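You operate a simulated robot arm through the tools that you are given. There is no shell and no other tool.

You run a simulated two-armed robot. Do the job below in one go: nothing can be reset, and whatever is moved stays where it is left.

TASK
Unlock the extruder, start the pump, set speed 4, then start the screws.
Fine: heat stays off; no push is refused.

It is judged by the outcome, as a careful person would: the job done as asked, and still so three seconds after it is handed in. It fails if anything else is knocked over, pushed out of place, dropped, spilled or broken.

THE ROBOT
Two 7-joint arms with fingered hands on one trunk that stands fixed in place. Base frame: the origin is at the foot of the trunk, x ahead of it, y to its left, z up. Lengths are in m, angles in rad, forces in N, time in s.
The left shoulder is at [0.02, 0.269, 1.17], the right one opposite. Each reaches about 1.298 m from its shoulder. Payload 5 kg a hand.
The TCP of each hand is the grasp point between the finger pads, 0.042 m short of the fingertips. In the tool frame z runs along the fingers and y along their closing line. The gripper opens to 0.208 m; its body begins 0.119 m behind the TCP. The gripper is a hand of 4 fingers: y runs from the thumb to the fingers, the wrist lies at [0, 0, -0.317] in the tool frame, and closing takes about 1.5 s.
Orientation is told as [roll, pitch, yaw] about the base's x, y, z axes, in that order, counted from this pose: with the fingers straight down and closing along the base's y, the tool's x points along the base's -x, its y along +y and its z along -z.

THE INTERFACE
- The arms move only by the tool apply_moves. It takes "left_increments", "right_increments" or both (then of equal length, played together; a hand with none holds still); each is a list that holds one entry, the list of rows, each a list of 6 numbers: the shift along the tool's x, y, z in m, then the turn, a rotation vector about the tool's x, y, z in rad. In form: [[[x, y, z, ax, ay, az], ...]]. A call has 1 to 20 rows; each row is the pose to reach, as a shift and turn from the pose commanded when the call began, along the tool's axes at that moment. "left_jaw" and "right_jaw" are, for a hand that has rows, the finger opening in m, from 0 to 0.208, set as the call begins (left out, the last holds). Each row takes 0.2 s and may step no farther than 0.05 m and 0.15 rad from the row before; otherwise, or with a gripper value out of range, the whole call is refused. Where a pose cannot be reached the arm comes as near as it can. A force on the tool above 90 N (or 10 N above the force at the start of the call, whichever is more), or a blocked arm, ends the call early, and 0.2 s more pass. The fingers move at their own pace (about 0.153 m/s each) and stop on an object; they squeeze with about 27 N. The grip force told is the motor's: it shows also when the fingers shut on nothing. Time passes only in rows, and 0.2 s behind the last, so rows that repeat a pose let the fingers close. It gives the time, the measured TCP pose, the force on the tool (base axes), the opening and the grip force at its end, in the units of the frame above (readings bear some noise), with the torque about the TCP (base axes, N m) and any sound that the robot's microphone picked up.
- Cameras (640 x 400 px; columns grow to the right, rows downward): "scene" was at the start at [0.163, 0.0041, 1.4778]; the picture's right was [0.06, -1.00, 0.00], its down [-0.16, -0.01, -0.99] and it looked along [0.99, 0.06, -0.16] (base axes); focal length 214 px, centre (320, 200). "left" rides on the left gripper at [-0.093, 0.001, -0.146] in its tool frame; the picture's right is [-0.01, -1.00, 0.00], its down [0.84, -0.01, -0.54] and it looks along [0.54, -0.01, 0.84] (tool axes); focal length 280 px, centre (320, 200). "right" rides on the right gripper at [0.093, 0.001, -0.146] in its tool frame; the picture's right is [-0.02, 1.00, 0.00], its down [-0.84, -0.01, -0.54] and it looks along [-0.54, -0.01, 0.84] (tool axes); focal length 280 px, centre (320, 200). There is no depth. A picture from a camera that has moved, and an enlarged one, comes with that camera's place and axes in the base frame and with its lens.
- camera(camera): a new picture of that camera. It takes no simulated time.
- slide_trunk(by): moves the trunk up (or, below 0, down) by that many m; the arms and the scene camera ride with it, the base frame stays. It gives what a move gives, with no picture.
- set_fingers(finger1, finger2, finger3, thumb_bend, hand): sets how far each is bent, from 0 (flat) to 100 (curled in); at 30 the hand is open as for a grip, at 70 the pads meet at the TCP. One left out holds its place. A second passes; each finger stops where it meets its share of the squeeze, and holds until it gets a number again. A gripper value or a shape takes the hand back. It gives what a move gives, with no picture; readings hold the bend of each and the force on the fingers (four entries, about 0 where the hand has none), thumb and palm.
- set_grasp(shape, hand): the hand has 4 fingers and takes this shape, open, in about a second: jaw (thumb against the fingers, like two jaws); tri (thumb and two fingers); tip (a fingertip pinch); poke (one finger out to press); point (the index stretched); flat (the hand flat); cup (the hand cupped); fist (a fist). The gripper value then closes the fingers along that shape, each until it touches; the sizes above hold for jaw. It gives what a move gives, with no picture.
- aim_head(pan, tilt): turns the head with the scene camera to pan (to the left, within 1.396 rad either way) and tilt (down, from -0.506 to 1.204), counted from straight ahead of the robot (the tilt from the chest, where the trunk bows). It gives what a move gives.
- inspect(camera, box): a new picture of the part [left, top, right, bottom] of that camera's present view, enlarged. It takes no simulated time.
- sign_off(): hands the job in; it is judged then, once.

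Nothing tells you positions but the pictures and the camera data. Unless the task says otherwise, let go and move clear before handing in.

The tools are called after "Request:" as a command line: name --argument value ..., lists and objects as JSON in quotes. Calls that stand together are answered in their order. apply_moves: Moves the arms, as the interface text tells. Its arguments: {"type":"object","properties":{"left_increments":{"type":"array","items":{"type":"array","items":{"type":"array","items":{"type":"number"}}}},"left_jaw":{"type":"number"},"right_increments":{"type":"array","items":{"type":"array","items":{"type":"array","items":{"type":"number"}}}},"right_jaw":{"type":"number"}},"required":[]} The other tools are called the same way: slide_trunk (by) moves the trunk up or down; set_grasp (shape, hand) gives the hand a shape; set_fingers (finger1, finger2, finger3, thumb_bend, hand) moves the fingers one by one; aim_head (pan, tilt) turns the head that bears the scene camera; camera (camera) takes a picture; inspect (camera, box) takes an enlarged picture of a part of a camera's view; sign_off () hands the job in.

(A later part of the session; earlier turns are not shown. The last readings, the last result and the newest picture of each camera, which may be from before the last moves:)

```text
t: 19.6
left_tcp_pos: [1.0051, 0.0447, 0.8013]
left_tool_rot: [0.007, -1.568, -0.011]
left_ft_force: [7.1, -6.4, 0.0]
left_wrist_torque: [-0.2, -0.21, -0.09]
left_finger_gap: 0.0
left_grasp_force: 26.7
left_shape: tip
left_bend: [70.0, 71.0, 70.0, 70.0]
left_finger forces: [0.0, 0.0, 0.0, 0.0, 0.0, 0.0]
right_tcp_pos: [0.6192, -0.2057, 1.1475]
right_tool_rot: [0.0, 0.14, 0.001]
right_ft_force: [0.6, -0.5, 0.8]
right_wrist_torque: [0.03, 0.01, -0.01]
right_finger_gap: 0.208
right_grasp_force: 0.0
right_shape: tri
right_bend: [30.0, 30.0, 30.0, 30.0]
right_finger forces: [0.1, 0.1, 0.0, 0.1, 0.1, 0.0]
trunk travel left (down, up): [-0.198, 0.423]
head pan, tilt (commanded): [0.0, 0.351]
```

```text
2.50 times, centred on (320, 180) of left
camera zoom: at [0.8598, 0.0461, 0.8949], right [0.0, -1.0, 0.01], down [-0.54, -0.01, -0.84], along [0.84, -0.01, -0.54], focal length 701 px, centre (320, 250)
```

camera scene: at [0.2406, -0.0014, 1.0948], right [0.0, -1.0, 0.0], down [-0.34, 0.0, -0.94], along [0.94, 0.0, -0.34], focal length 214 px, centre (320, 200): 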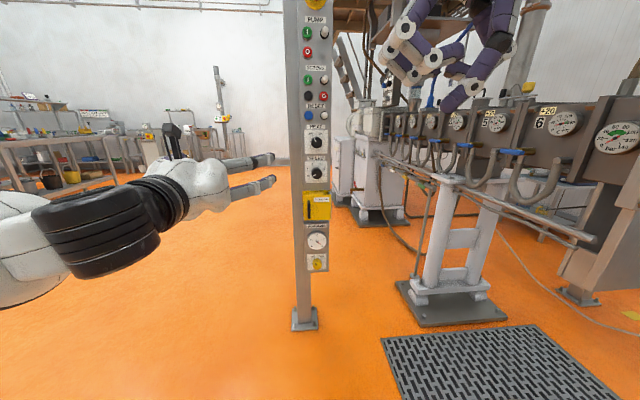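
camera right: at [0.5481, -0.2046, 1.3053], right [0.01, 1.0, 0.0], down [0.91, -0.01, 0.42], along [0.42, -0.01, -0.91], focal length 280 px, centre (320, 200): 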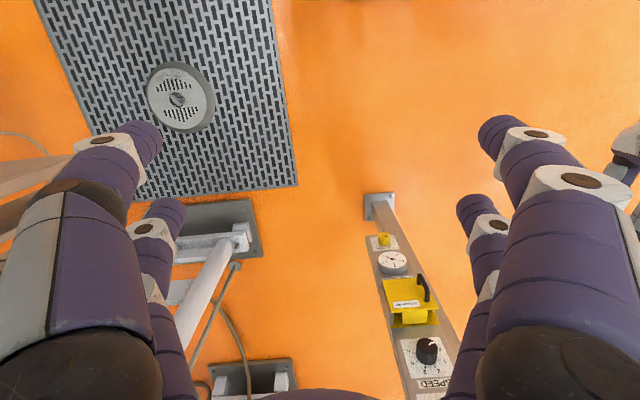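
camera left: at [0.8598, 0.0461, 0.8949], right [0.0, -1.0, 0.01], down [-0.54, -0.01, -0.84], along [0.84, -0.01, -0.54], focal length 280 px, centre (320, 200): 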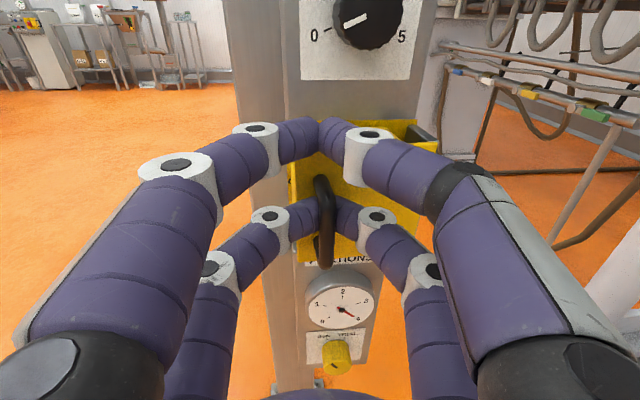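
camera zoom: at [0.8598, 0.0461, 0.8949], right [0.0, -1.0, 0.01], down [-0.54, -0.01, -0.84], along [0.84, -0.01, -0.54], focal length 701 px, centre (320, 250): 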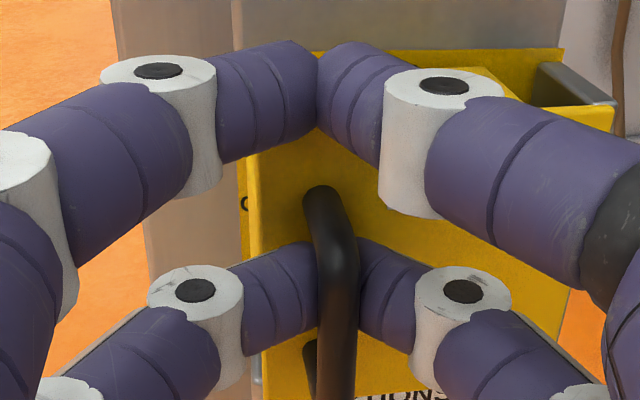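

The lower fingertips have met behind the bar, so the handle is hooked. Next a small pull along the door's arc to see whether it swings.

Request:
apply_moves --left_increments '[[[0, -0.003, -0.008, 0, 0, 0], [0, -0.0066, -0.015, 0, 0, 0], [0, -0.011, -0.022, 0, 0, 0], [0, -0.011, -0.022, 0, 0, 0]]]'

Request:
inspect --camera "left" --box '[220, 60, 460, 260]'

Request:
inspect --camera "scene" --box '[230, 130, 390, 230]'

```text
t: 20.6
left_tcp_pos: [0.9853, 0.0324, 0.8015]
left_tool_rot: [0.137, -1.564, -0.138]
left_ft_force: [41.5, -24.6, -4.1]
left_wrist_torque: [-0.63, -1.15, 0.28]
left_finger_gap: 0.0001
left_grasp_force: 27.2
left_shape: tip
left_bend: [70.0, 70.0, 67.0, 70.0]
left_finger forces: [0.0, 12.6, 42.7, 0.0, 0.0, 0.0]
right_tcp_pos: [0.6195, -0.207, 1.1464]
right_tool_rot: [0.002, 0.141, -0.001]
right_ft_force: [0.2, -0.3, 0.5]
right_wrist_torque: [0.02, 0.01, 0.05]
right_finger_gap: 0.208
right_grasp_force: 0.0
right_shape: tri
right_bend: [30.0, 30.0, 30.0, 30.0]
right_finger forces: [0.0, 0.1, 0.0, 0.0, 0.0, 0.1]
trunk travel left (down, up): [-0.198, 0.423]
head pan, tilt (commanded): [0.0, 0.351]
```

```text
2.00 times, centred on (340, 160) of left
camera zoom: at [0.8385, 0.0349, 0.8956], right [0.0, -1.0, 0.01], down [-0.54, -0.01, -0.84], along [0.84, -0.01, -0.54], focal length 561 px, centre (280, 280)
```

zoom: 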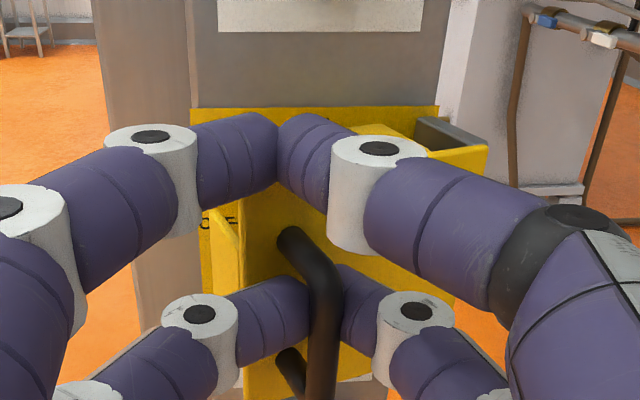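

```text
4.00 times, centred on (310, 180) of scene
camera zoom: at [0.2422, -0.0024, 1.0944], right [0.0, -1.0, 0.0], down [-0.35, 0.0, -0.94], along [0.94, 0.0, -0.35], focal length 858 px, centre (360, 280)
```

zoom: 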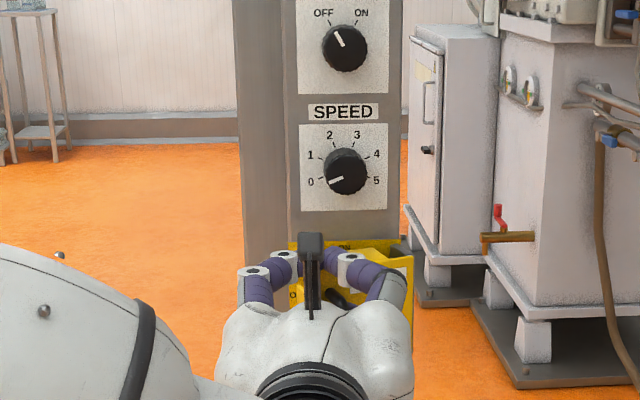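

The door and its grey side wall swing together about a pivot near the panel (≈ x 1.10, y −0.046), so the handle moves mostly to the right. I keep following that arc with a slight turn of the hand.

Request:
apply_moves --left_increments '[[[0, -0.012, -0.004, -0.04, 0, 0], [0, -0.024, -0.008, -0.08, 0, 0], [0, -0.036, -0.012, -0.12, 0, 0], [0, -0.048, -0.015, -0.16, 0, 0], [0, -0.054, -0.017, -0.2, 0, 0], [0, -0.054, -0.017, -0.2, 0, 0]]]'

Request:
camera --camera "left"

Request:
inspect --camera "scene" --box '[230, 130, 390, 230]'

```text
t: 22.0
left_tcp_pos: [0.9682, -0.0199, 0.8005]
left_tool_rot: [0.062, -1.567, 0.14]
left_ft_force: [34.3, -2.8, 3.2]
left_wrist_torque: [-0.1, -1.07, 0.45]
left_finger_gap: 0.0001
left_grasp_force: 27.2
left_shape: tip
left_bend: [70.0, 71.0, 68.0, 70.0]
left_finger forces: [0.0, 16.0, 40.1, 0.0, 0.0, 0.0]
right_tcp_pos: [0.6201, -0.2054, 1.1471]
right_tool_rot: [0.0, 0.14, 0.0]
right_ft_force: [0.5, 0.0, -0.4]
right_wrist_torque: [-0.02, -0.04, -0.01]
right_finger_gap: 0.2081
right_grasp_force: 0.1
right_shape: tri
right_bend: [30.0, 30.0, 30.0, 30.0]
right_finger forces: [0.0, 0.1, 0.0, 0.1, 0.0, 0.0]
trunk travel left (down, up): [-0.198, 0.423]
head pan, tilt (commanded): [0.0, 0.351]
```

```text
taken
camera left: at [0.8252, -0.0464, 0.895], right [0.2, -0.98, 0.01], down [-0.53, -0.12, -0.84], along [0.83, 0.16, -0.54], focal length 280 px, centre (320, 200)
```

left: 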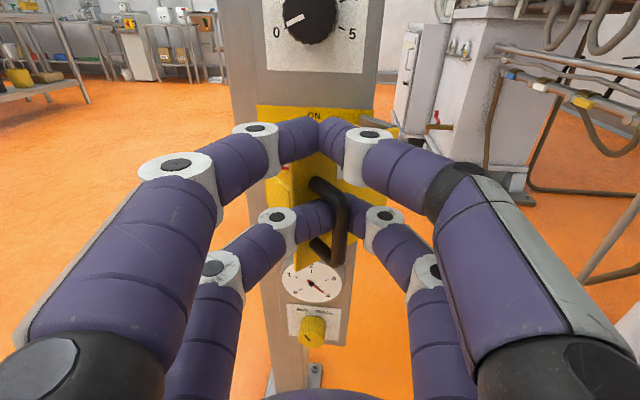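

```text
4.00 times, centred on (310, 180) of scene
camera zoom: at [0.2416, -0.0016, 1.0946], right [0.0, -1.0, 0.0], down [-0.34, 0.0, -0.94], along [0.94, 0.0, -0.34], focal length 858 px, centre (360, 280)
```

zoom: 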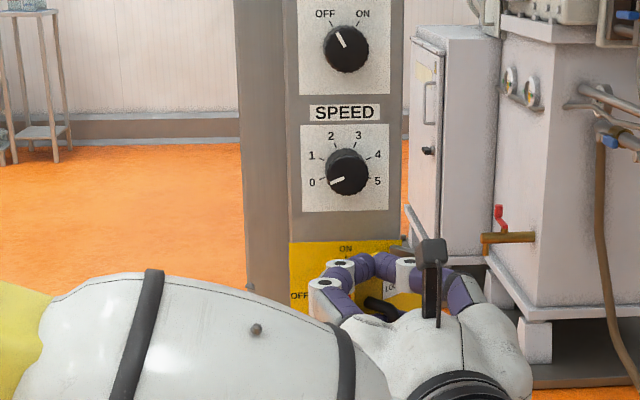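

Request:
inspect --camera "left" --box '[230, 90, 430, 280]'

Request:
inspect --camera "scene" --box '[290, 180, 370, 230]'

```text
2.11 times, centred on (330, 185) of left
camera zoom: at [0.8252, -0.0464, 0.895], right [0.2, -0.98, 0.01], down [-0.53, -0.12, -0.84], along [0.83, 0.16, -0.54], focal length 590 px, centre (299, 232)
```

zoom: 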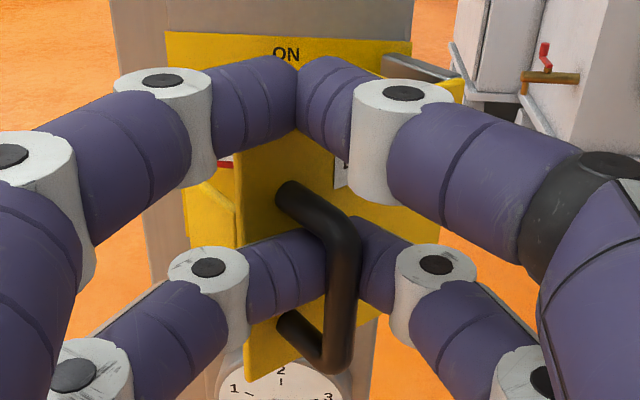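

```text
8.00 times, centred on (330, 205) of scene
camera zoom: at [0.2416, -0.0016, 1.0946], right [0.0, -1.0, 0.0], down [-0.34, 0.0, -0.94], along [0.94, 0.0, -0.34], focal length 1716 px, centre (240, 160)
```

zoom: 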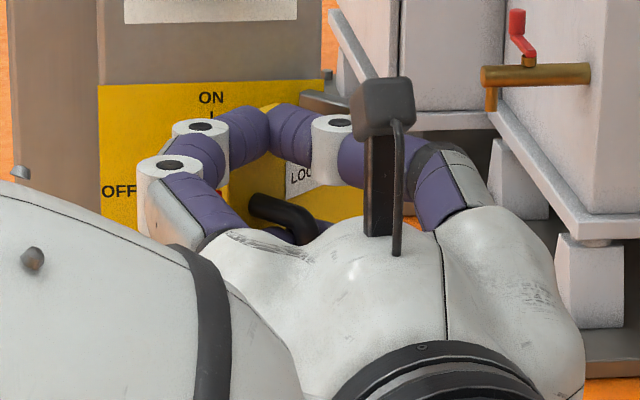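

The door is about 40° open and a red isolator handle is showing behind it. I continue the swing to the right.

Request:
apply_moves --left_increments '[[[0, -0.0105, -0.0017, -0.06, 0, 0], [0, -0.021, -0.0034, -0.12, 0, 0], [0, -0.0315, -0.0052, -0.18, 0, 0], [0, -0.042, -0.0069, -0.24, 0, 0], [0, -0.0523, -0.0086, -0.3, 0, 0], [0, -0.0523, -0.0086, -0.3, 0, 0]]]'

Request:
camera --camera "left"

Request:
inspect --camera "scene" --box '[290, 180, 370, 230]'

```text
t: 23.4
left_tcp_pos: [0.9702, -0.0716, 0.8001]
left_tool_rot: [0.402, -1.568, 0.103]
left_ft_force: [42.7, 15.1, 3.9]
left_wrist_torque: [0.45, -1.39, 0.68]
left_finger_gap: 0.0002
left_grasp_force: 27.0
left_shape: tip
left_bend: [70.0, 71.0, 69.0, 70.0]
left_finger forces: [0.0, 16.5, 43.3, 0.0, 0.1, 0.0]
right_tcp_pos: [0.6209, -0.2036, 1.147]
right_tool_rot: [-0.002, 0.14, 0.001]
right_ft_force: [0.4, -1.1, -0.3]
right_wrist_torque: [0.11, 0.05, -0.02]
right_finger_gap: 0.2078
right_grasp_force: 0.1
right_shape: tri
right_bend: [30.0, 30.0, 30.0, 30.0]
right_finger forces: [0.0, 0.0, 0.1, 0.1, 0.0, 0.1]
trunk travel left (down, up): [-0.198, 0.423]
head pan, tilt (commanded): [0.0, 0.351]
```

```text
taken
camera left: at [0.842, -0.14, 0.895], right [0.48, -0.88, 0.01], down [-0.47, -0.27, -0.84], along [0.74, 0.4, -0.54], focal length 280 px, centre (320, 200)
```

left: 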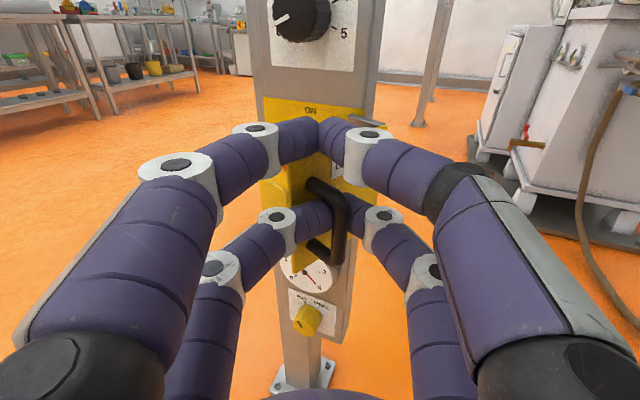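

```text
8.00 times, centred on (330, 205) of scene
camera zoom: at [0.2419, -0.0009, 1.0945], right [0.0, -1.0, 0.0], down [-0.34, 0.0, -0.94], along [0.94, 0.0, -0.34], focal length 1716 px, centre (240, 160)
```

zoom: 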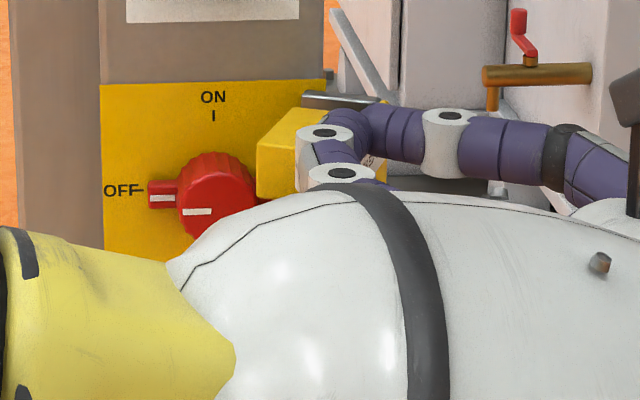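

With the door further round, the red rotary isolator is visible: its tab points left at OFF, and ON is at the top. I swing the door a bit more and then release it.

Request:
apply_moves --left_increments '[[[0, -0.012, 0.0, -0.05, 0, 0], [0, -0.024, 0.0, -0.1, 0, 0], [0, -0.036, 0.0, -0.15, 0, 0], [0, -0.048, 0.002, -0.2, 0, 0], [0, -0.06, 0.005, -0.25, 0, 0], [0, -0.06, 0.005, -0.25, 0, 0]]]'

Request:
camera --camera "left"

Request:
camera --camera "scene"

```text
t: 24.0
left_tcp_pos: [1.0053, -0.0357, 0.8055]
left_tool_rot: [-0.326, -1.524, 0.985]
left_ft_force: [-56.3, -23.5, -31.4]
left_wrist_torque: [-0.84, 0.87, -2.51]
left_finger_gap: 0.0
left_grasp_force: 26.9
left_shape: tip
left_bend: [70.0, 77.0, 76.0, 70.0]
left_finger forces: [0.0, 284.8, 105.3, 0.1, 0.1, 0.0]
right_tcp_pos: [0.6165, -0.2069, 1.1501]
right_tool_rot: [0.002, 0.137, -0.004]
right_ft_force: [-1.8, 0.4, 2.4]
right_wrist_torque: [0.02, -0.35, 0.01]
right_finger_gap: 0.2079
right_grasp_force: 0.1
right_shape: tri
right_bend: [30.0, 30.0, 30.0, 30.0]
right_finger forces: [0.1, 0.0, 0.0, 0.0, 0.0, 0.0]
trunk travel left (down, up): [-0.198, 0.423]
head pan, tilt (commanded): [0.0, 0.351]
stopped in row 3 (left hand): the force on the tool passed its limit at 97 N (the readings are from after the stop); the commanded pose is now the measured one
```

```text
taken
camera left: at [0.8922, -0.1187, 0.9057], right [0.61, -0.79, 0.03], down [-0.44, -0.37, -0.82], along [0.66, 0.49, -0.58], focal length 280 px, centre (320, 200)
```

left: 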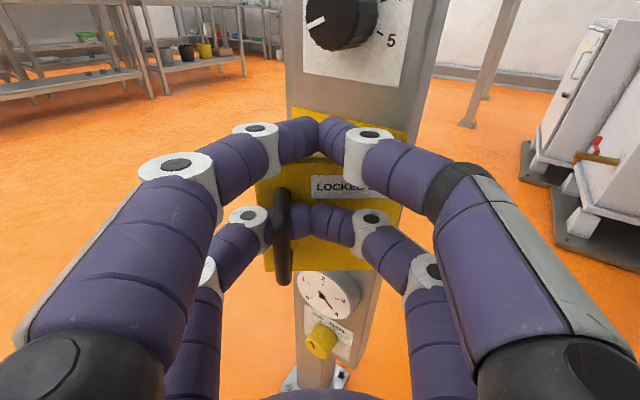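

```text
taken
camera scene: at [0.2391, -0.003, 1.0956], right [0.0, -1.0, 0.0], down [-0.34, 0.0, -0.94], along [0.94, 0.0, -0.34], focal length 214 px, centre (320, 200)
```

scene: 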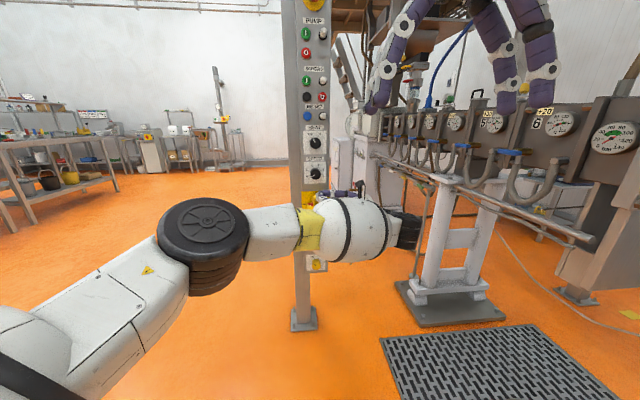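

The handle slipped out of the hook and the door shut again by itself, so it is a spring-loaded guard. It will have to be held open with one hand while the other turns the isolator. I look closely at how the left fingers sit before freeing them.

Request:
inspect --camera "left" --box '[200, 90, 440, 290]'

Request:
inspect --camera "scene" --box '[270, 170, 430, 280]'

```text
2.00 times, centred on (320, 190) of left
camera zoom: at [0.8922, -0.1187, 0.9057], right [0.61, -0.79, 0.03], down [-0.44, -0.37, -0.82], along [0.66, 0.49, -0.58], focal length 561 px, centre (320, 220)
```

zoom: 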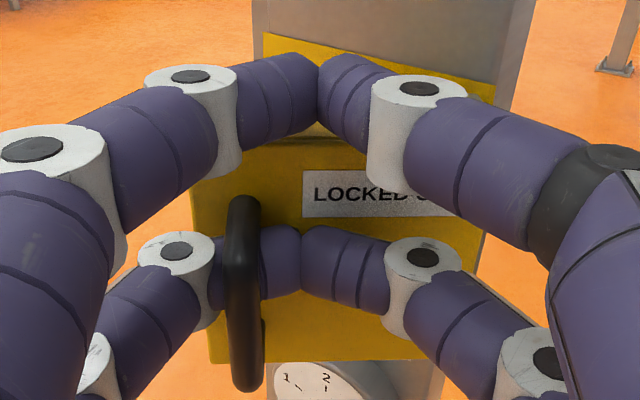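

```text
3.64 times, centred on (350, 225) of scene
camera zoom: at [0.2391, -0.003, 1.0956], right [0.0, -1.0, 0.0], down [-0.34, 0.0, -0.94], along [0.94, 0.0, -0.34], focal length 780 px, centre (211, 109)
```

zoom: 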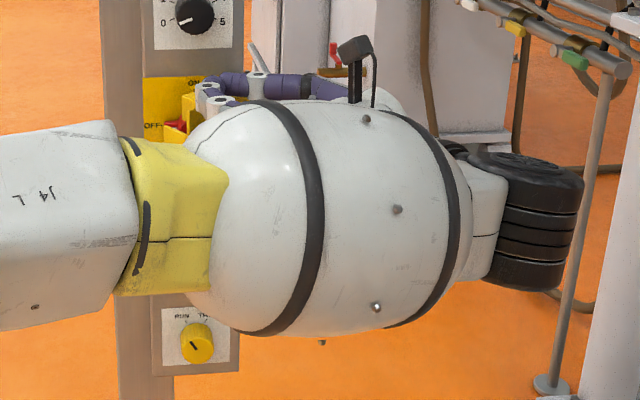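

The left lower finger is still hooked behind the bar with the door part open. I open the fingers to let the bar free, keeping the hand still.

Request:
apply_moves --left_increments '[[[0, 0, 0, 0, 0, 0], [0, 0, -0.002, 0, 0, 0], [0, 0, -0.004, 0, 0, 0], [0, 0, -0.004, 0, 0, 0], [0, 0, -0.004, 0, 0, 0]]]' --left_jaw 0.12

Request:
camera --camera "left"

Request:
inspect --camera "scene" --box '[270, 170, 430, 280]'

```text
t: 25.2
left_tcp_pos: [1.0095, -0.0275, 0.8055]
left_tool_rot: [-0.387, -1.529, 1.056]
left_ft_force: [-15.5, -33.7, -31.2]
left_wrist_torque: [-1.01, -0.35, -3.42]
left_finger_gap: 0.0998
left_grasp_force: 0.0
left_shape: tip
left_bend: [72.0, 82.0, 84.0, 70.0]
left_finger forces: [0.1, 208.1, 46.4, 0.1, 0.0, 0.0]
right_tcp_pos: [0.621, -0.2078, 1.1461]
right_tool_rot: [0.002, 0.141, 0.0]
right_ft_force: [-0.5, 0.0, 0.2]
right_wrist_torque: [0.03, -0.02, -0.01]
right_finger_gap: 0.2079
right_grasp_force: 0.0
right_shape: tri
right_bend: [30.0, 30.0, 30.0, 30.0]
right_finger forces: [0.0, 0.0, 0.1, 0.0, 0.0, 0.1]
trunk travel left (down, up): [-0.198, 0.423]
head pan, tilt (commanded): [0.0, 0.351]
```

```text
taken
camera left: at [0.8957, -0.1127, 0.9045], right [0.62, -0.78, 0.03], down [-0.43, -0.37, -0.82], along [0.65, 0.5, -0.57], focal length 280 px, centre (320, 200)
```

left: 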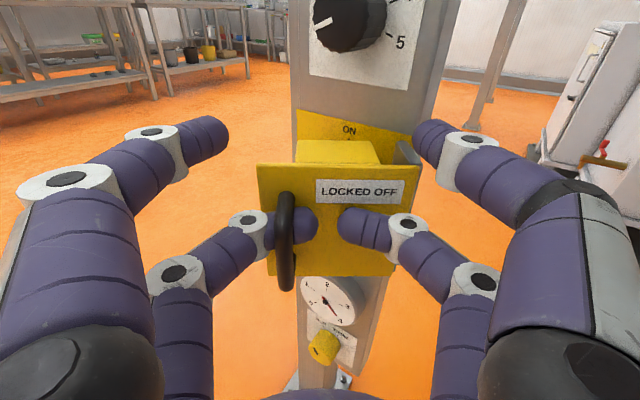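

```text
3.64 times, centred on (350, 225) of scene
camera zoom: at [0.2417, -0.0028, 1.0944], right [0.0, -1.0, 0.0], down [-0.34, 0.0, -0.94], along [0.94, 0.0, -0.34], focal length 780 px, centre (211, 109)
```

zoom: 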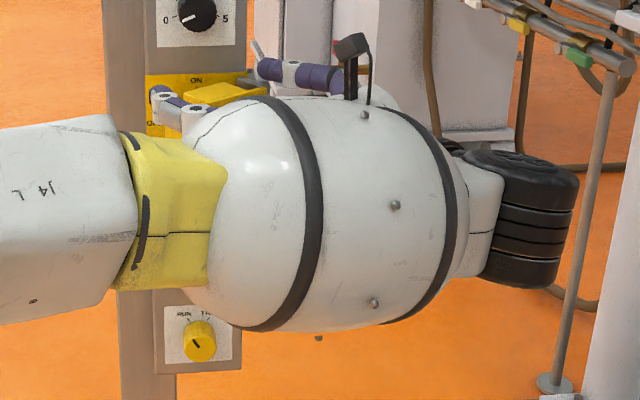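

The lower-left finger is wedged behind the bar while the others have opened. I open the lower-right finger individually so the hand can slide left to free it.

Request:
set_fingers --hand "left" --finger3 25 --finger1 25 --thumb_bend 25

Request:
camera --camera "left"

```text
t: 26.2
left_tcp_pos: [1.0089, -0.0277, 0.8055]
left_tool_rot: [-0.4, -1.528, 1.07]
left_ft_force: [-2.5, -25.3, -34.8]
left_wrist_torque: [-0.95, -0.52, -2.28]
left_finger_gap: 0.2346
left_grasp_force: 106.8
left_shape: fingers
left_bend: [25.0, 83.0, 87.0, 25.0]
left_finger forces: [0.0, 205.8, 8.2, 0.1, 0.1, 0.0]
right_tcp_pos: [0.6206, -0.2059, 1.1457]
right_tool_rot: [0.003, 0.141, 0.0]
right_ft_force: [-0.3, -0.4, -0.7]
right_wrist_torque: [0.0, -0.01, -0.03]
right_finger_gap: 0.208
right_grasp_force: 0.1
right_shape: tri
right_bend: [30.0, 30.0, 30.0, 30.0]
right_finger forces: [0.0, 0.0, 0.0, 0.0, 0.1, 0.0]
trunk travel left (down, up): [-0.198, 0.423]
head pan, tilt (commanded): [0.0, 0.351]
```

```text
taken
camera left: at [0.8968, -0.1111, 0.9046], right [0.62, -0.78, 0.03], down [-0.43, -0.38, -0.82], along [0.65, 0.5, -0.57], focal length 280 px, centre (320, 200)
```

left: 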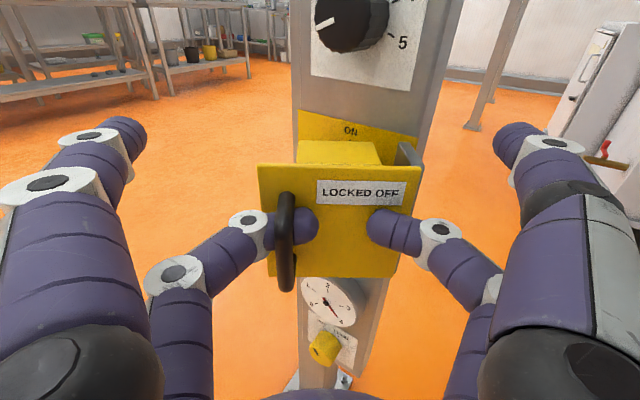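

The right-hand fingers are clear of the bar now. I slide the hand left, along the trapped finger's axis, in small steps.

Request:
apply_moves --left_increments '[[[0, 0.008, 0, 0, 0, 0], [0, 0.016, 0, 0, 0, 0], [0, 0.024, 0, 0, 0, 0], [0, 0.032, 0, 0, 0, 0]]]'

Request:
camera --camera "left"

```text
t: 27.2
left_tcp_pos: [0.986, -0.0072, 0.8114]
left_tool_rot: [-0.564, -1.534, 1.228]
left_ft_force: [-0.3, -0.5, -0.5]
left_wrist_torque: [0.06, -0.02, -0.03]
left_finger_gap: 0.235
left_grasp_force: 0.0
left_shape: fingers
left_bend: [25.0, 72.0, 25.0, 25.0]
left_finger forces: [0.0, 0.0, 0.0, 0.0, 0.0, 0.1]
right_tcp_pos: [0.6203, -0.204, 1.1466]
right_tool_rot: [0.001, 0.142, 0.003]
right_ft_force: [1.0, 0.8, 0.0]
right_wrist_torque: [-0.08, -0.03, 0.05]
right_finger_gap: 0.2081
right_grasp_force: 0.0
right_shape: tri
right_bend: [30.0, 30.0, 30.0, 30.0]
right_finger forces: [0.1, 0.0, 0.0, 0.0, 0.0, 0.1]
trunk travel left (down, up): [-0.198, 0.423]
head pan, tilt (commanded): [0.0, 0.351]
```

```text
taken
camera left: at [0.8704, -0.0918, 0.9098], right [0.62, -0.79, 0.03], down [-0.43, -0.37, -0.82], along [0.66, 0.5, -0.56], focal length 280 px, centre (320, 200)
```

left: 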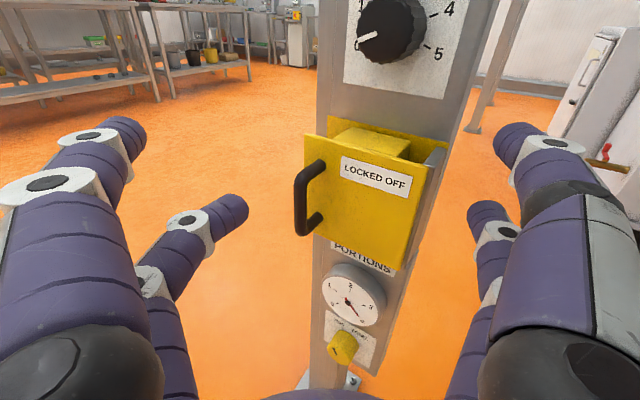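

The left hand is free and the door is shut again. I withdraw the left hand to the left side, then bring the right hand, fingers forward, to the handle.

Request:
apply_moves --left_increments '[[[0, 0, -0.04, 0, 0, 0], [0, 0, -0.08, 0, 0, 0], [-0.004, 0.036, -0.064, 0.08, 0, 0], [-0.008, 0.072, -0.047, 0.16, 0, 0], [-0.011, 0.108, -0.031, 0.24, 0, 0], [-0.015, 0.144, -0.014, 0.32, 0, 0], [-0.019, 0.18, 0.003, 0.4, 0, 0], [-0.023, 0.216, 0.019, 0.48, 0, 0], [-0.026, 0.252, 0.036, 0.56, 0, 0], [-0.03, 0.287, 0.052, 0.648, 0, 0], [-0.03, 0.287, 0.052, 0.648, 0, 0]]]'

Request:
camera --camera "left"

Request:
camera --camera "scene"

```text
t: 29.6
left_tcp_pos: [0.8429, 0.2408, 0.8426]
left_tool_rot: [-1.009, -1.533, 1.033]
left_ft_force: [-0.2, -2.7, 0.9]
left_wrist_torque: [0.01, 0.16, 0.25]
left_finger_gap: 0.2356
left_grasp_force: 0.0
left_shape: fingers
left_bend: [25.0, 72.0, 25.0, 25.0]
left_finger forces: [0.1, 0.1, 0.0, 0.0, 0.0, 0.0]
left hand out of reach, approached as far as the arm can: row 10, 11
right_tcp_pos: [0.6156, -0.208, 1.1519]
right_tool_rot: [0.005, 0.135, -0.002]
right_ft_force: [-2.6, -2.9, 4.8]
right_wrist_torque: [0.46, -0.41, -0.05]
right_finger_gap: 0.2077
right_grasp_force: 0.1
right_shape: tri
right_bend: [30.0, 30.0, 30.0, 30.0]
right_finger forces: [0.0, 0.1, 0.0, 0.1, 0.1, 0.1]
trunk travel left (down, up): [-0.198, 0.423]
head pan, tilt (commanded): [0.0, 0.351]
```

```text
taken
camera left: at [0.6989, 0.2429, 0.939], right [0.02, -1.0, 0.05], down [-0.56, -0.05, -0.83], along [0.83, -0.01, -0.56], focal length 280 px, centre (320, 200)
```

left: 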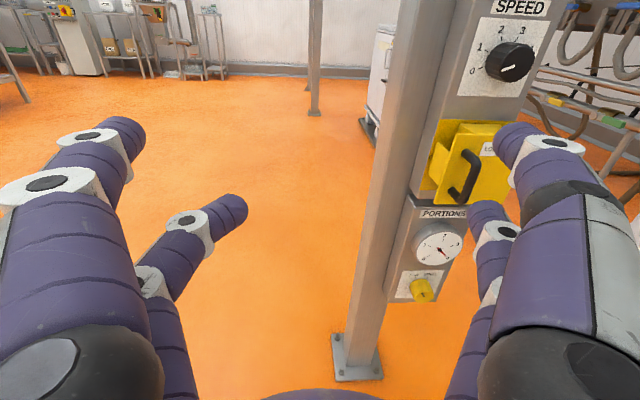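

```text
taken
camera scene: at [0.2385, -0.0027, 1.0969], right [0.0, -1.0, 0.0], down [-0.34, 0.0, -0.94], along [0.94, 0.0, -0.34], focal length 214 px, centre (320, 200)
```

scene: 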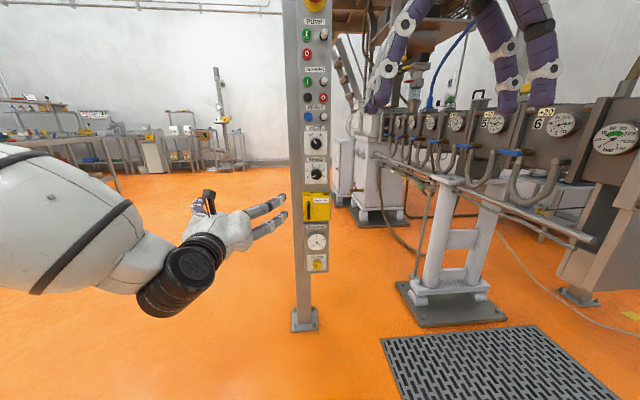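

Left hand is parked at the left and the door is shut. I now bring the right hand down and turn its fingers forward at about (0.88, −0.15, 0.80).

Request:
apply_moves --right_increments '[[[-0.026, 0.005, 0.026, 0, -0.142, 0], [-0.052, 0.01, 0.052, 0, -0.284, 0], [-0.0775, 0.015, 0.078, 0, -0.426, 0], [-0.103, 0.02, 0.104, 0, -0.568, 0], [-0.129, 0.025, 0.13, 0, -0.71, 0], [-0.155, 0.03, 0.156, 0, -0.852, 0], [-0.181, 0.035, 0.181, 0, -0.994, 0], [-0.207, 0.04, 0.207, 0, -1.136, 0], [-0.233, 0.045, 0.233, 0, -1.278, 0], [-0.258, 0.05, 0.259, 0, -1.42, 0], [-0.284, 0.055, 0.285, 0, -1.562, 0], [-0.31, 0.06, 0.311, 0, -1.705, 0], [-0.31, 0.06, 0.311, 0, -1.705, 0]]]'

Request:
camera --camera "right"

Request:
camera --camera "scene"

```text
t: 32.4
left_tcp_pos: [0.8459, 0.2423, 0.8387]
left_tool_rot: [-0.99, -1.528, 1.017]
left_ft_force: [0.7, -0.2, -0.7]
left_wrist_torque: [0.01, -0.06, 0.02]
left_finger_gap: 0.2356
left_grasp_force: 0.0
left_shape: fingers
left_bend: [25.0, 72.0, 25.0, 25.0]
left_finger forces: [0.0, 0.1, 0.0, 0.1, 0.0, 0.0]
right_tcp_pos: [0.8544, -0.1124, 0.8386]
right_tool_rot: [-0.221, -0.895, 0.362]
right_ft_force: [0.8, -0.4, -0.8]
right_wrist_torque: [0.06, 0.01, 0.02]
right_finger_gap: 0.208
right_grasp_force: 0.1
right_shape: tri
right_bend: [30.0, 30.0, 30.0, 30.0]
right_finger forces: [0.0, 0.0, 0.0, 0.1, 0.0, 0.0]
right hand out of reach, approached as far as the arm can: row 8, 9, 10, 11, 12, 13
trunk travel left (down, up): [-0.198, 0.423]
head pan, tilt (commanded): [0.0, 0.351]
```

```text
taken
camera right: at [0.6849, -0.1405, 0.855], right [-0.17, 0.98, -0.13], down [0.07, 0.14, 0.99], along [0.98, 0.16, -0.09], focal length 280 px, centre (320, 200)
```

right: 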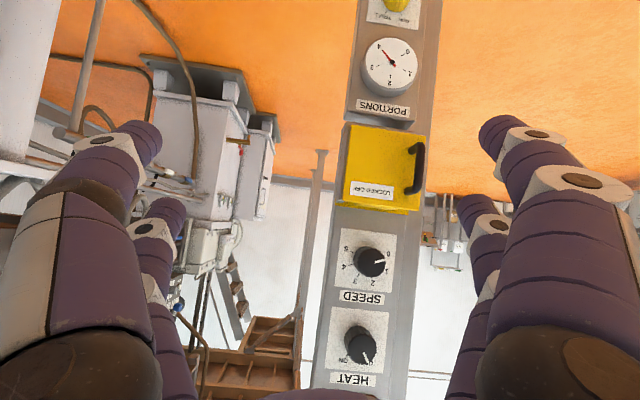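

```text
taken
camera scene: at [0.2408, -0.0015, 1.0954], right [0.0, -1.0, 0.0], down [-0.34, 0.0, -0.94], along [0.94, 0.0, -0.34], focal length 214 px, centre (320, 200)
```

scene: 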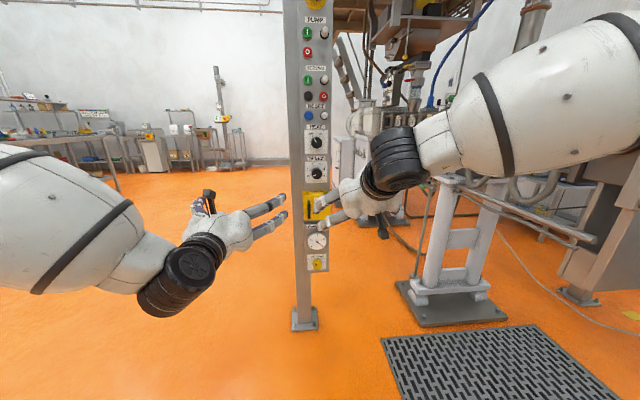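

The right wrist cannot point its fingers level in this roll (camera below); it stopped about 39° below level. I back it away a little and try rolling the hand about its own axis to find a better posture.

Request:
apply_moves --right_increments '[[[0.03, 0, -0.03, 0, 0, 0], [0.03, 0, -0.06, 0, 0, 0.14], [0.03, 0, -0.06, 0, 0, 0.28], [0.03, 0, -0.06, 0, 0, 0.42], [0.03, 0, -0.06, 0, 0, 0.56], [0.03, 0, -0.06, 0, 0, 0.7], [0.03, 0, -0.06, 0, 0, 0.84], [0.03, 0, -0.06, 0, 0, 0.98], [0.03, 0, -0.06, 0, 0, 1.12], [0.03, 0, -0.06, 0, 0, 1.26], [0.03, 0, -0.06, 0, 0, 1.4], [0.03, 0, -0.06, 0, 0, 1.54]]]'

Request:
camera --camera "scene"

```text
t: 35.0
left_tcp_pos: [0.8463, 0.2433, 0.8373]
left_tool_rot: [-0.974, -1.527, 1.001]
left_ft_force: [0.3, 1.0, -1.0]
left_wrist_torque: [-0.01, -0.07, -0.14]
left_finger_gap: 0.2355
left_grasp_force: 0.0
left_shape: fingers
left_bend: [25.0, 72.0, 25.0, 25.0]
left_finger forces: [0.0, 0.0, 0.0, 0.1, 0.0, 0.0]
right_tcp_pos: [0.8766, -0.2308, 0.8362]
right_tool_rot: [0.903, -0.208, -1.161]
right_ft_force: [0.1, 0.1, -0.3]
right_wrist_torque: [-0.05, 0.03, -0.03]
right_finger_gap: 0.2082
right_grasp_force: 0.2
right_shape: tri
right_bend: [30.0, 30.0, 30.0, 30.0]
right_finger forces: [0.0, 0.1, 0.0, 0.0, 0.0, 0.0]
right hand out of reach, approached as far as the arm can: row 6, 7, 8, 9, 10, 11, 12
trunk travel left (down, up): [-0.198, 0.423]
head pan, tilt (commanded): [0.0, 0.351]
```

```text
taken
camera scene: at [0.2409, -0.001, 1.0946], right [0.0, -1.0, 0.0], down [-0.34, 0.0, -0.94], along [0.94, 0.0, -0.34], focal length 214 px, centre (320, 200)
```

scene: 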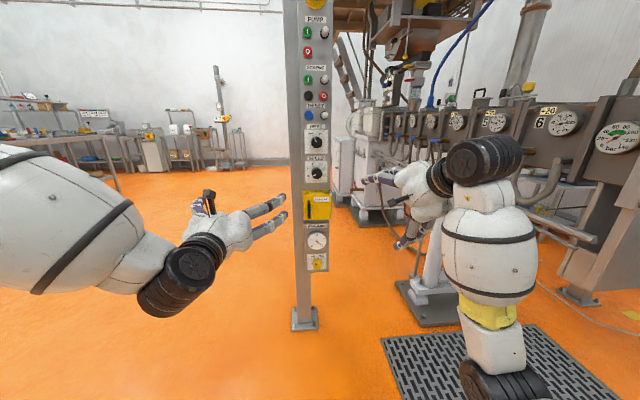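

The arm switched to an elbow-down posture, which looks more like the left arm's mirror. I continue rolling the right hand until its camera would be on top.

Request:
apply_moves --right_increments '[[[0, 0, 0, 0, 0, 0.145], [0, 0, 0, 0, 0, 0.29], [0, 0, 0, 0, 0, 0.435], [0, 0, 0, 0, 0, 0.58], [0, 0, 0, 0, 0, 0.725], [0, 0, 0, 0, 0, 0.87], [0, 0, 0, 0, 0, 1.015], [0, 0, 0, 0, 0, 1.16], [0, 0, 0, 0, 0, 1.305], [0, 0, 0, 0, 0, 1.45], [0, 0, 0, 0, 0, 1.6], [0, 0, 0, 0, 0, 1.6]]]'

Request:
camera --camera "scene"

Request:
camera --camera "right"

```text
t: 37.6
left_tcp_pos: [0.8452, 0.2432, 0.8383]
left_tool_rot: [-0.984, -1.528, 1.011]
left_ft_force: [0.3, 0.0, 0.2]
left_wrist_torque: [0.01, 0.0, -0.01]
left_finger_gap: 0.2356
left_grasp_force: 0.0
left_shape: fingers
left_bend: [25.0, 72.0, 25.0, 25.0]
left_finger forces: [0.0, 0.0, 0.0, 0.0, 0.0, 0.0]
right_tcp_pos: [0.8905, -0.4824, 0.6073]
right_tool_rot: [1.012, 0.969, -1.675]
right_ft_force: [0.4, 0.0, -0.6]
right_wrist_torque: [0.07, -0.11, 0.04]
right_finger_gap: 0.208
right_grasp_force: 0.0
right_shape: tri
right_bend: [30.0, 30.0, 30.0, 30.0]
right_finger forces: [0.0, 0.1, 0.0, 0.0, 0.0, 0.0]
right hand out of reach, approached as far as the arm can: row 1, 2, 3, 4, 5, 6, 7, 8, 9, 10, 11, 12
trunk travel left (down, up): [-0.198, 0.423]
head pan, tilt (commanded): [0.0, 0.351]
```

```text
taken
camera scene: at [0.2406, -0.0014, 1.0949], right [0.0, -1.0, 0.0], down [-0.34, 0.0, -0.94], along [0.94, 0.0, -0.34], focal length 214 px, centre (320, 200)
```

scene: 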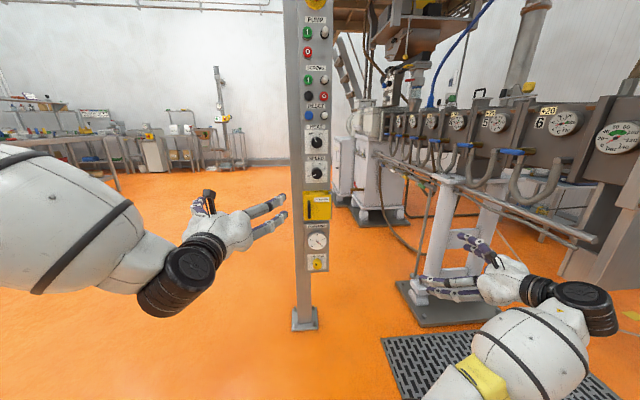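

```text
taken
camera right: at [0.7685, -0.4816, 0.7282], right [0.45, -0.76, 0.47], down [-0.53, -0.65, -0.54], along [0.71, -0.01, -0.7], focal length 280 px, centre (320, 200)
```

right: 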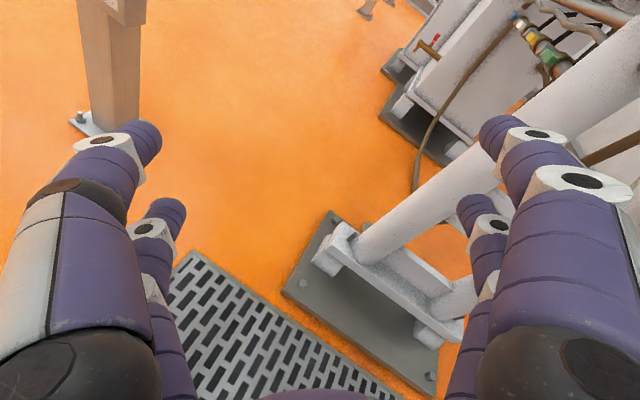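

The hand is rolled nearly camera-up but folded too low and far right for that target. I move the commanded point forward and outward, where the arm is more extended, to see if it can hold the level pose.

Request:
apply_moves --right_increments '[[[0, 0.02, 0.035, 0, 0, 0], [0.01, 0.04, 0.07, 0, 0, 0], [0.02, 0.06, 0.105, 0, 0, 0], [0.03, 0.08, 0.14, 0, 0, 0], [0.03, 0.1, 0.16, 0, 0, 0], [0.03, 0.1, 0.16, 0, 0, 0], [0.03, 0.1, 0.16, 0, 0, 0], [0.03, 0.1, 0.16, 0, 0, 0]]]'

Request:
camera --camera "scene"

Request:
camera --camera "right"

```text
t: 39.4
left_tcp_pos: [0.8459, 0.2424, 0.8369]
left_tool_rot: [-0.982, -1.529, 1.006]
left_ft_force: [0.3, 0.0, 0.0]
left_wrist_torque: [0.02, 0.01, 0.01]
left_finger_gap: 0.2354
left_grasp_force: 0.1
left_shape: fingers
left_bend: [25.0, 72.0, 25.0, 25.0]
left_finger forces: [0.1, 0.0, 0.0, 0.1, 0.0, 0.0]
right_tcp_pos: [1.0749, -0.4953, 0.6138]
right_tool_rot: [1.044, 0.975, -1.627]
right_ft_force: [0.5, -1.0, 0.3]
right_wrist_torque: [-0.02, 0.02, -0.01]
right_finger_gap: 0.2075
right_grasp_force: 0.0
right_shape: tri
right_bend: [30.0, 30.0, 30.0, 30.0]
right_finger forces: [0.1, 0.1, 0.0, 0.0, 0.0, 0.0]
right hand out of reach, approached as far as the arm can: row 2, 3, 4, 5, 6, 7, 8
trunk travel left (down, up): [-0.198, 0.423]
head pan, tilt (commanded): [0.0, 0.351]
```

```text
taken
camera scene: at [0.2406, -0.0014, 1.0948], right [0.0, -1.0, 0.0], down [-0.34, 0.0, -0.94], along [0.94, 0.0, -0.34], focal length 214 px, centre (320, 200)
```

scene: 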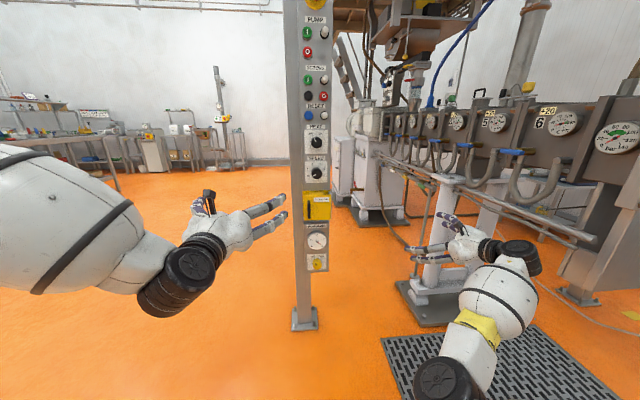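

```text
taken
camera right: at [0.9497, -0.4979, 0.733], right [0.46, -0.75, 0.47], down [-0.51, -0.66, -0.55], along [0.73, 0.01, -0.69], focal length 280 px, centre (320, 200)
```

right: 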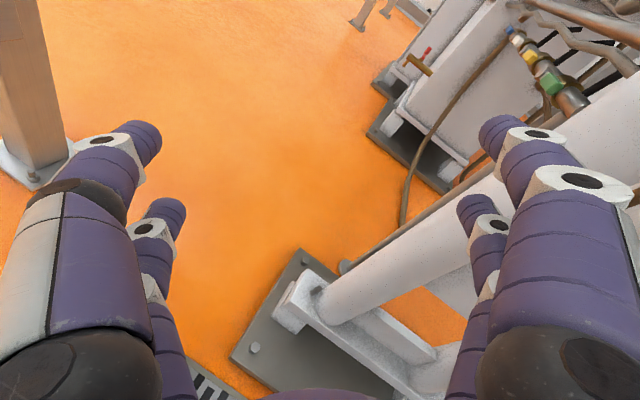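

That posture runs into joint limits, so I unwind the roll and bring the right hand back to its known good posture.

Request:
apply_moves --right_increments '[[[0.0, 0, -0.02, 0, 0, -0.15], [0.0, 0, -0.04, 0, 0, -0.3], [0.0, 0, -0.06, 0, 0, -0.45], [0.01, 0, -0.08, 0, 0, -0.6], [0.02, 0, -0.1, 0, 0, -0.75], [0.03, 0, -0.11, 0, 0, -0.9], [0.04, 0, -0.12, 0, 0, -1.05], [0.05, 0, -0.12, 0, 0, -1.2], [0.06, 0, -0.12, 0, 0, -1.35], [0.07, 0, -0.12, 0, 0, -1.5], [0.08, 0, -0.12, 0, 0, -1.65], [0.09, 0, -0.12, 0, 0, -1.8], [0.1, 0, -0.12, 0, 0, -1.95], [0.1, 0, -0.12, 0, 0, -2.1], [0.1, 0, -0.12, 0, 0, -2.25], [0.1, 0, -0.12, 0, 0, -2.4], [0.1, 0, -0.12, 0, 0, -2.55], [0.1, 0, -0.12, 0, 0, -2.7], [0.1, 0, -0.12, 0, 0, -2.85], [0.1, 0, -0.12, 0, 0, -3.0]]]'

Request:
camera --camera "scene"

```text
t: 43.6
left_tcp_pos: [0.8447, 0.2414, 0.8385]
left_tool_rot: [-0.984, -1.529, 1.011]
left_ft_force: [0.0, -0.2, -0.1]
left_wrist_torque: [-0.02, -0.02, 0.02]
left_finger_gap: 0.2356
left_grasp_force: 0.0
left_shape: fingers
left_bend: [25.0, 72.0, 25.0, 25.0]
left_finger forces: [0.0, 0.0, 0.0, 0.0, 0.1, 0.0]
right_tcp_pos: [0.9726, -0.4857, 0.7307]
right_tool_rot: [-0.871, -1.087, 1.311]
right_ft_force: [0.2, 0.6, -0.1]
right_wrist_torque: [-0.05, 0.04, 0.0]
right_finger_gap: 0.2081
right_grasp_force: 0.0
right_shape: tri
right_bend: [30.0, 30.0, 30.0, 30.0]
right_finger forces: [0.0, 0.1, 0.0, 0.0, 0.1, 0.0]
trunk travel left (down, up): [-0.198, 0.423]
head pan, tilt (commanded): [0.0, 0.351]
```

```text
taken
camera scene: at [0.2406, -0.0014, 1.0949], right [0.0, -1.0, 0.0], down [-0.34, 0.0, -0.94], along [0.94, 0.0, -0.34], focal length 214 px, centre (320, 200)
```

scene: 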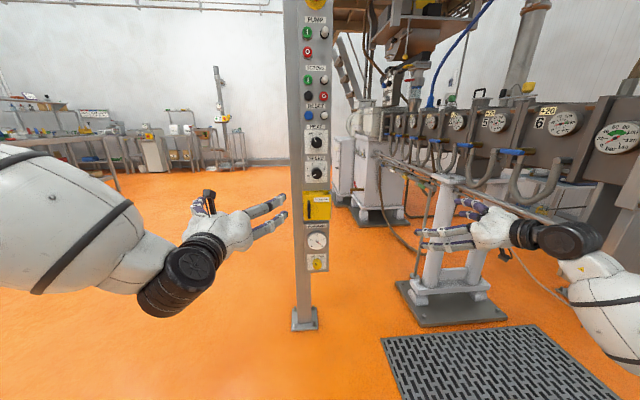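

Useful: the arm's commanded pose follows what it can reach, and this elbow-out posture does point the right hand's fingers forward, only about 17° down. I level it and move it toward the panel at about (0.93, −0.15, 0.78).

Request:
apply_moves --right_increments '[[[-0.0234, 0.0349, 0.008, 0.0158, -0.0356, 0.0478], [-0.0468, 0.0698, 0.0159, 0.0315, -0.0713, 0.0955], [-0.0701, 0.1046, 0.0239, 0.0473, -0.1069, 0.1433], [-0.0935, 0.1395, 0.0318, 0.063, -0.1425, 0.191], [-0.1169, 0.1744, 0.0398, 0.0788, -0.1781, 0.2388], [-0.1403, 0.2093, 0.0477, 0.0945, -0.2138, 0.2865], [-0.1636, 0.2441, 0.0557, 0.1103, -0.2494, 0.3343], [-0.187, 0.279, 0.0636, 0.126, -0.285, 0.382], [-0.187, 0.279, 0.0636, 0.126, -0.285, 0.382]]]'

Request:
camera --camera "scene"

Request:
camera --camera "right"

```text
t: 45.8
left_tcp_pos: [0.8438, 0.2415, 0.8389]
left_tool_rot: [-1.0, -1.53, 1.025]
left_ft_force: [-0.3, 0.1, 0.3]
left_wrist_torque: [0.02, 0.02, -0.17]
left_finger_gap: 0.2351
left_grasp_force: 0.1
left_shape: fingers
left_bend: [25.0, 72.0, 25.0, 25.0]
left_finger forces: [0.0, 0.0, 0.1, 0.0, 0.1, 0.1]
right_tcp_pos: [0.9386, -0.2246, 0.7539]
right_tool_rot: [-1.487, -1.472, 1.782]
right_ft_force: [0.4, 1.0, 0.0]
right_wrist_torque: [-0.02, 0.07, -0.15]
right_finger_gap: 0.2079
right_grasp_force: 0.1
right_shape: tri
right_bend: [30.0, 30.0, 30.0, 30.0]
right_finger forces: [0.1, 0.0, 0.0, 0.0, 0.0, 0.0]
right hand out of reach, approached as far as the arm can: row 7, 8, 9
trunk travel left (down, up): [-0.198, 0.423]
head pan, tilt (commanded): [0.0, 0.351]
stopped in row 9 (right hand): the arm was blocked; the commanded pose is now the measured one
```

```text
taken
camera scene: at [0.2404, -0.0008, 1.0948], right [0.0, -1.0, 0.0], down [-0.34, 0.0, -0.94], along [0.94, 0.0, -0.34], focal length 214 px, centre (320, 200)
```

scene: 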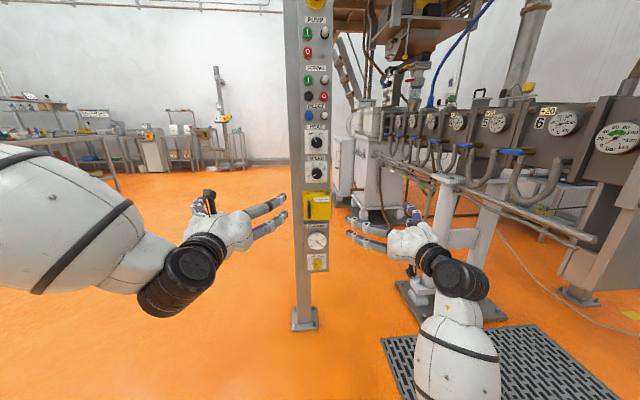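

```text
taken
camera right: at [0.8013, -0.2754, 0.6619], right [-0.29, 0.95, -0.08], down [-0.53, -0.09, 0.84], along [0.8, 0.29, 0.53], focal length 280 px, centre (320, 200)
```

right: 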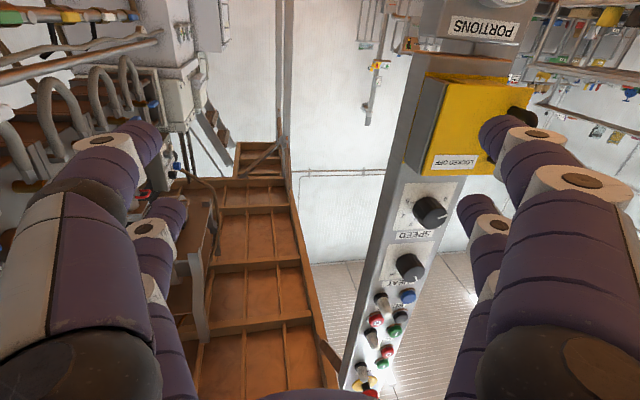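

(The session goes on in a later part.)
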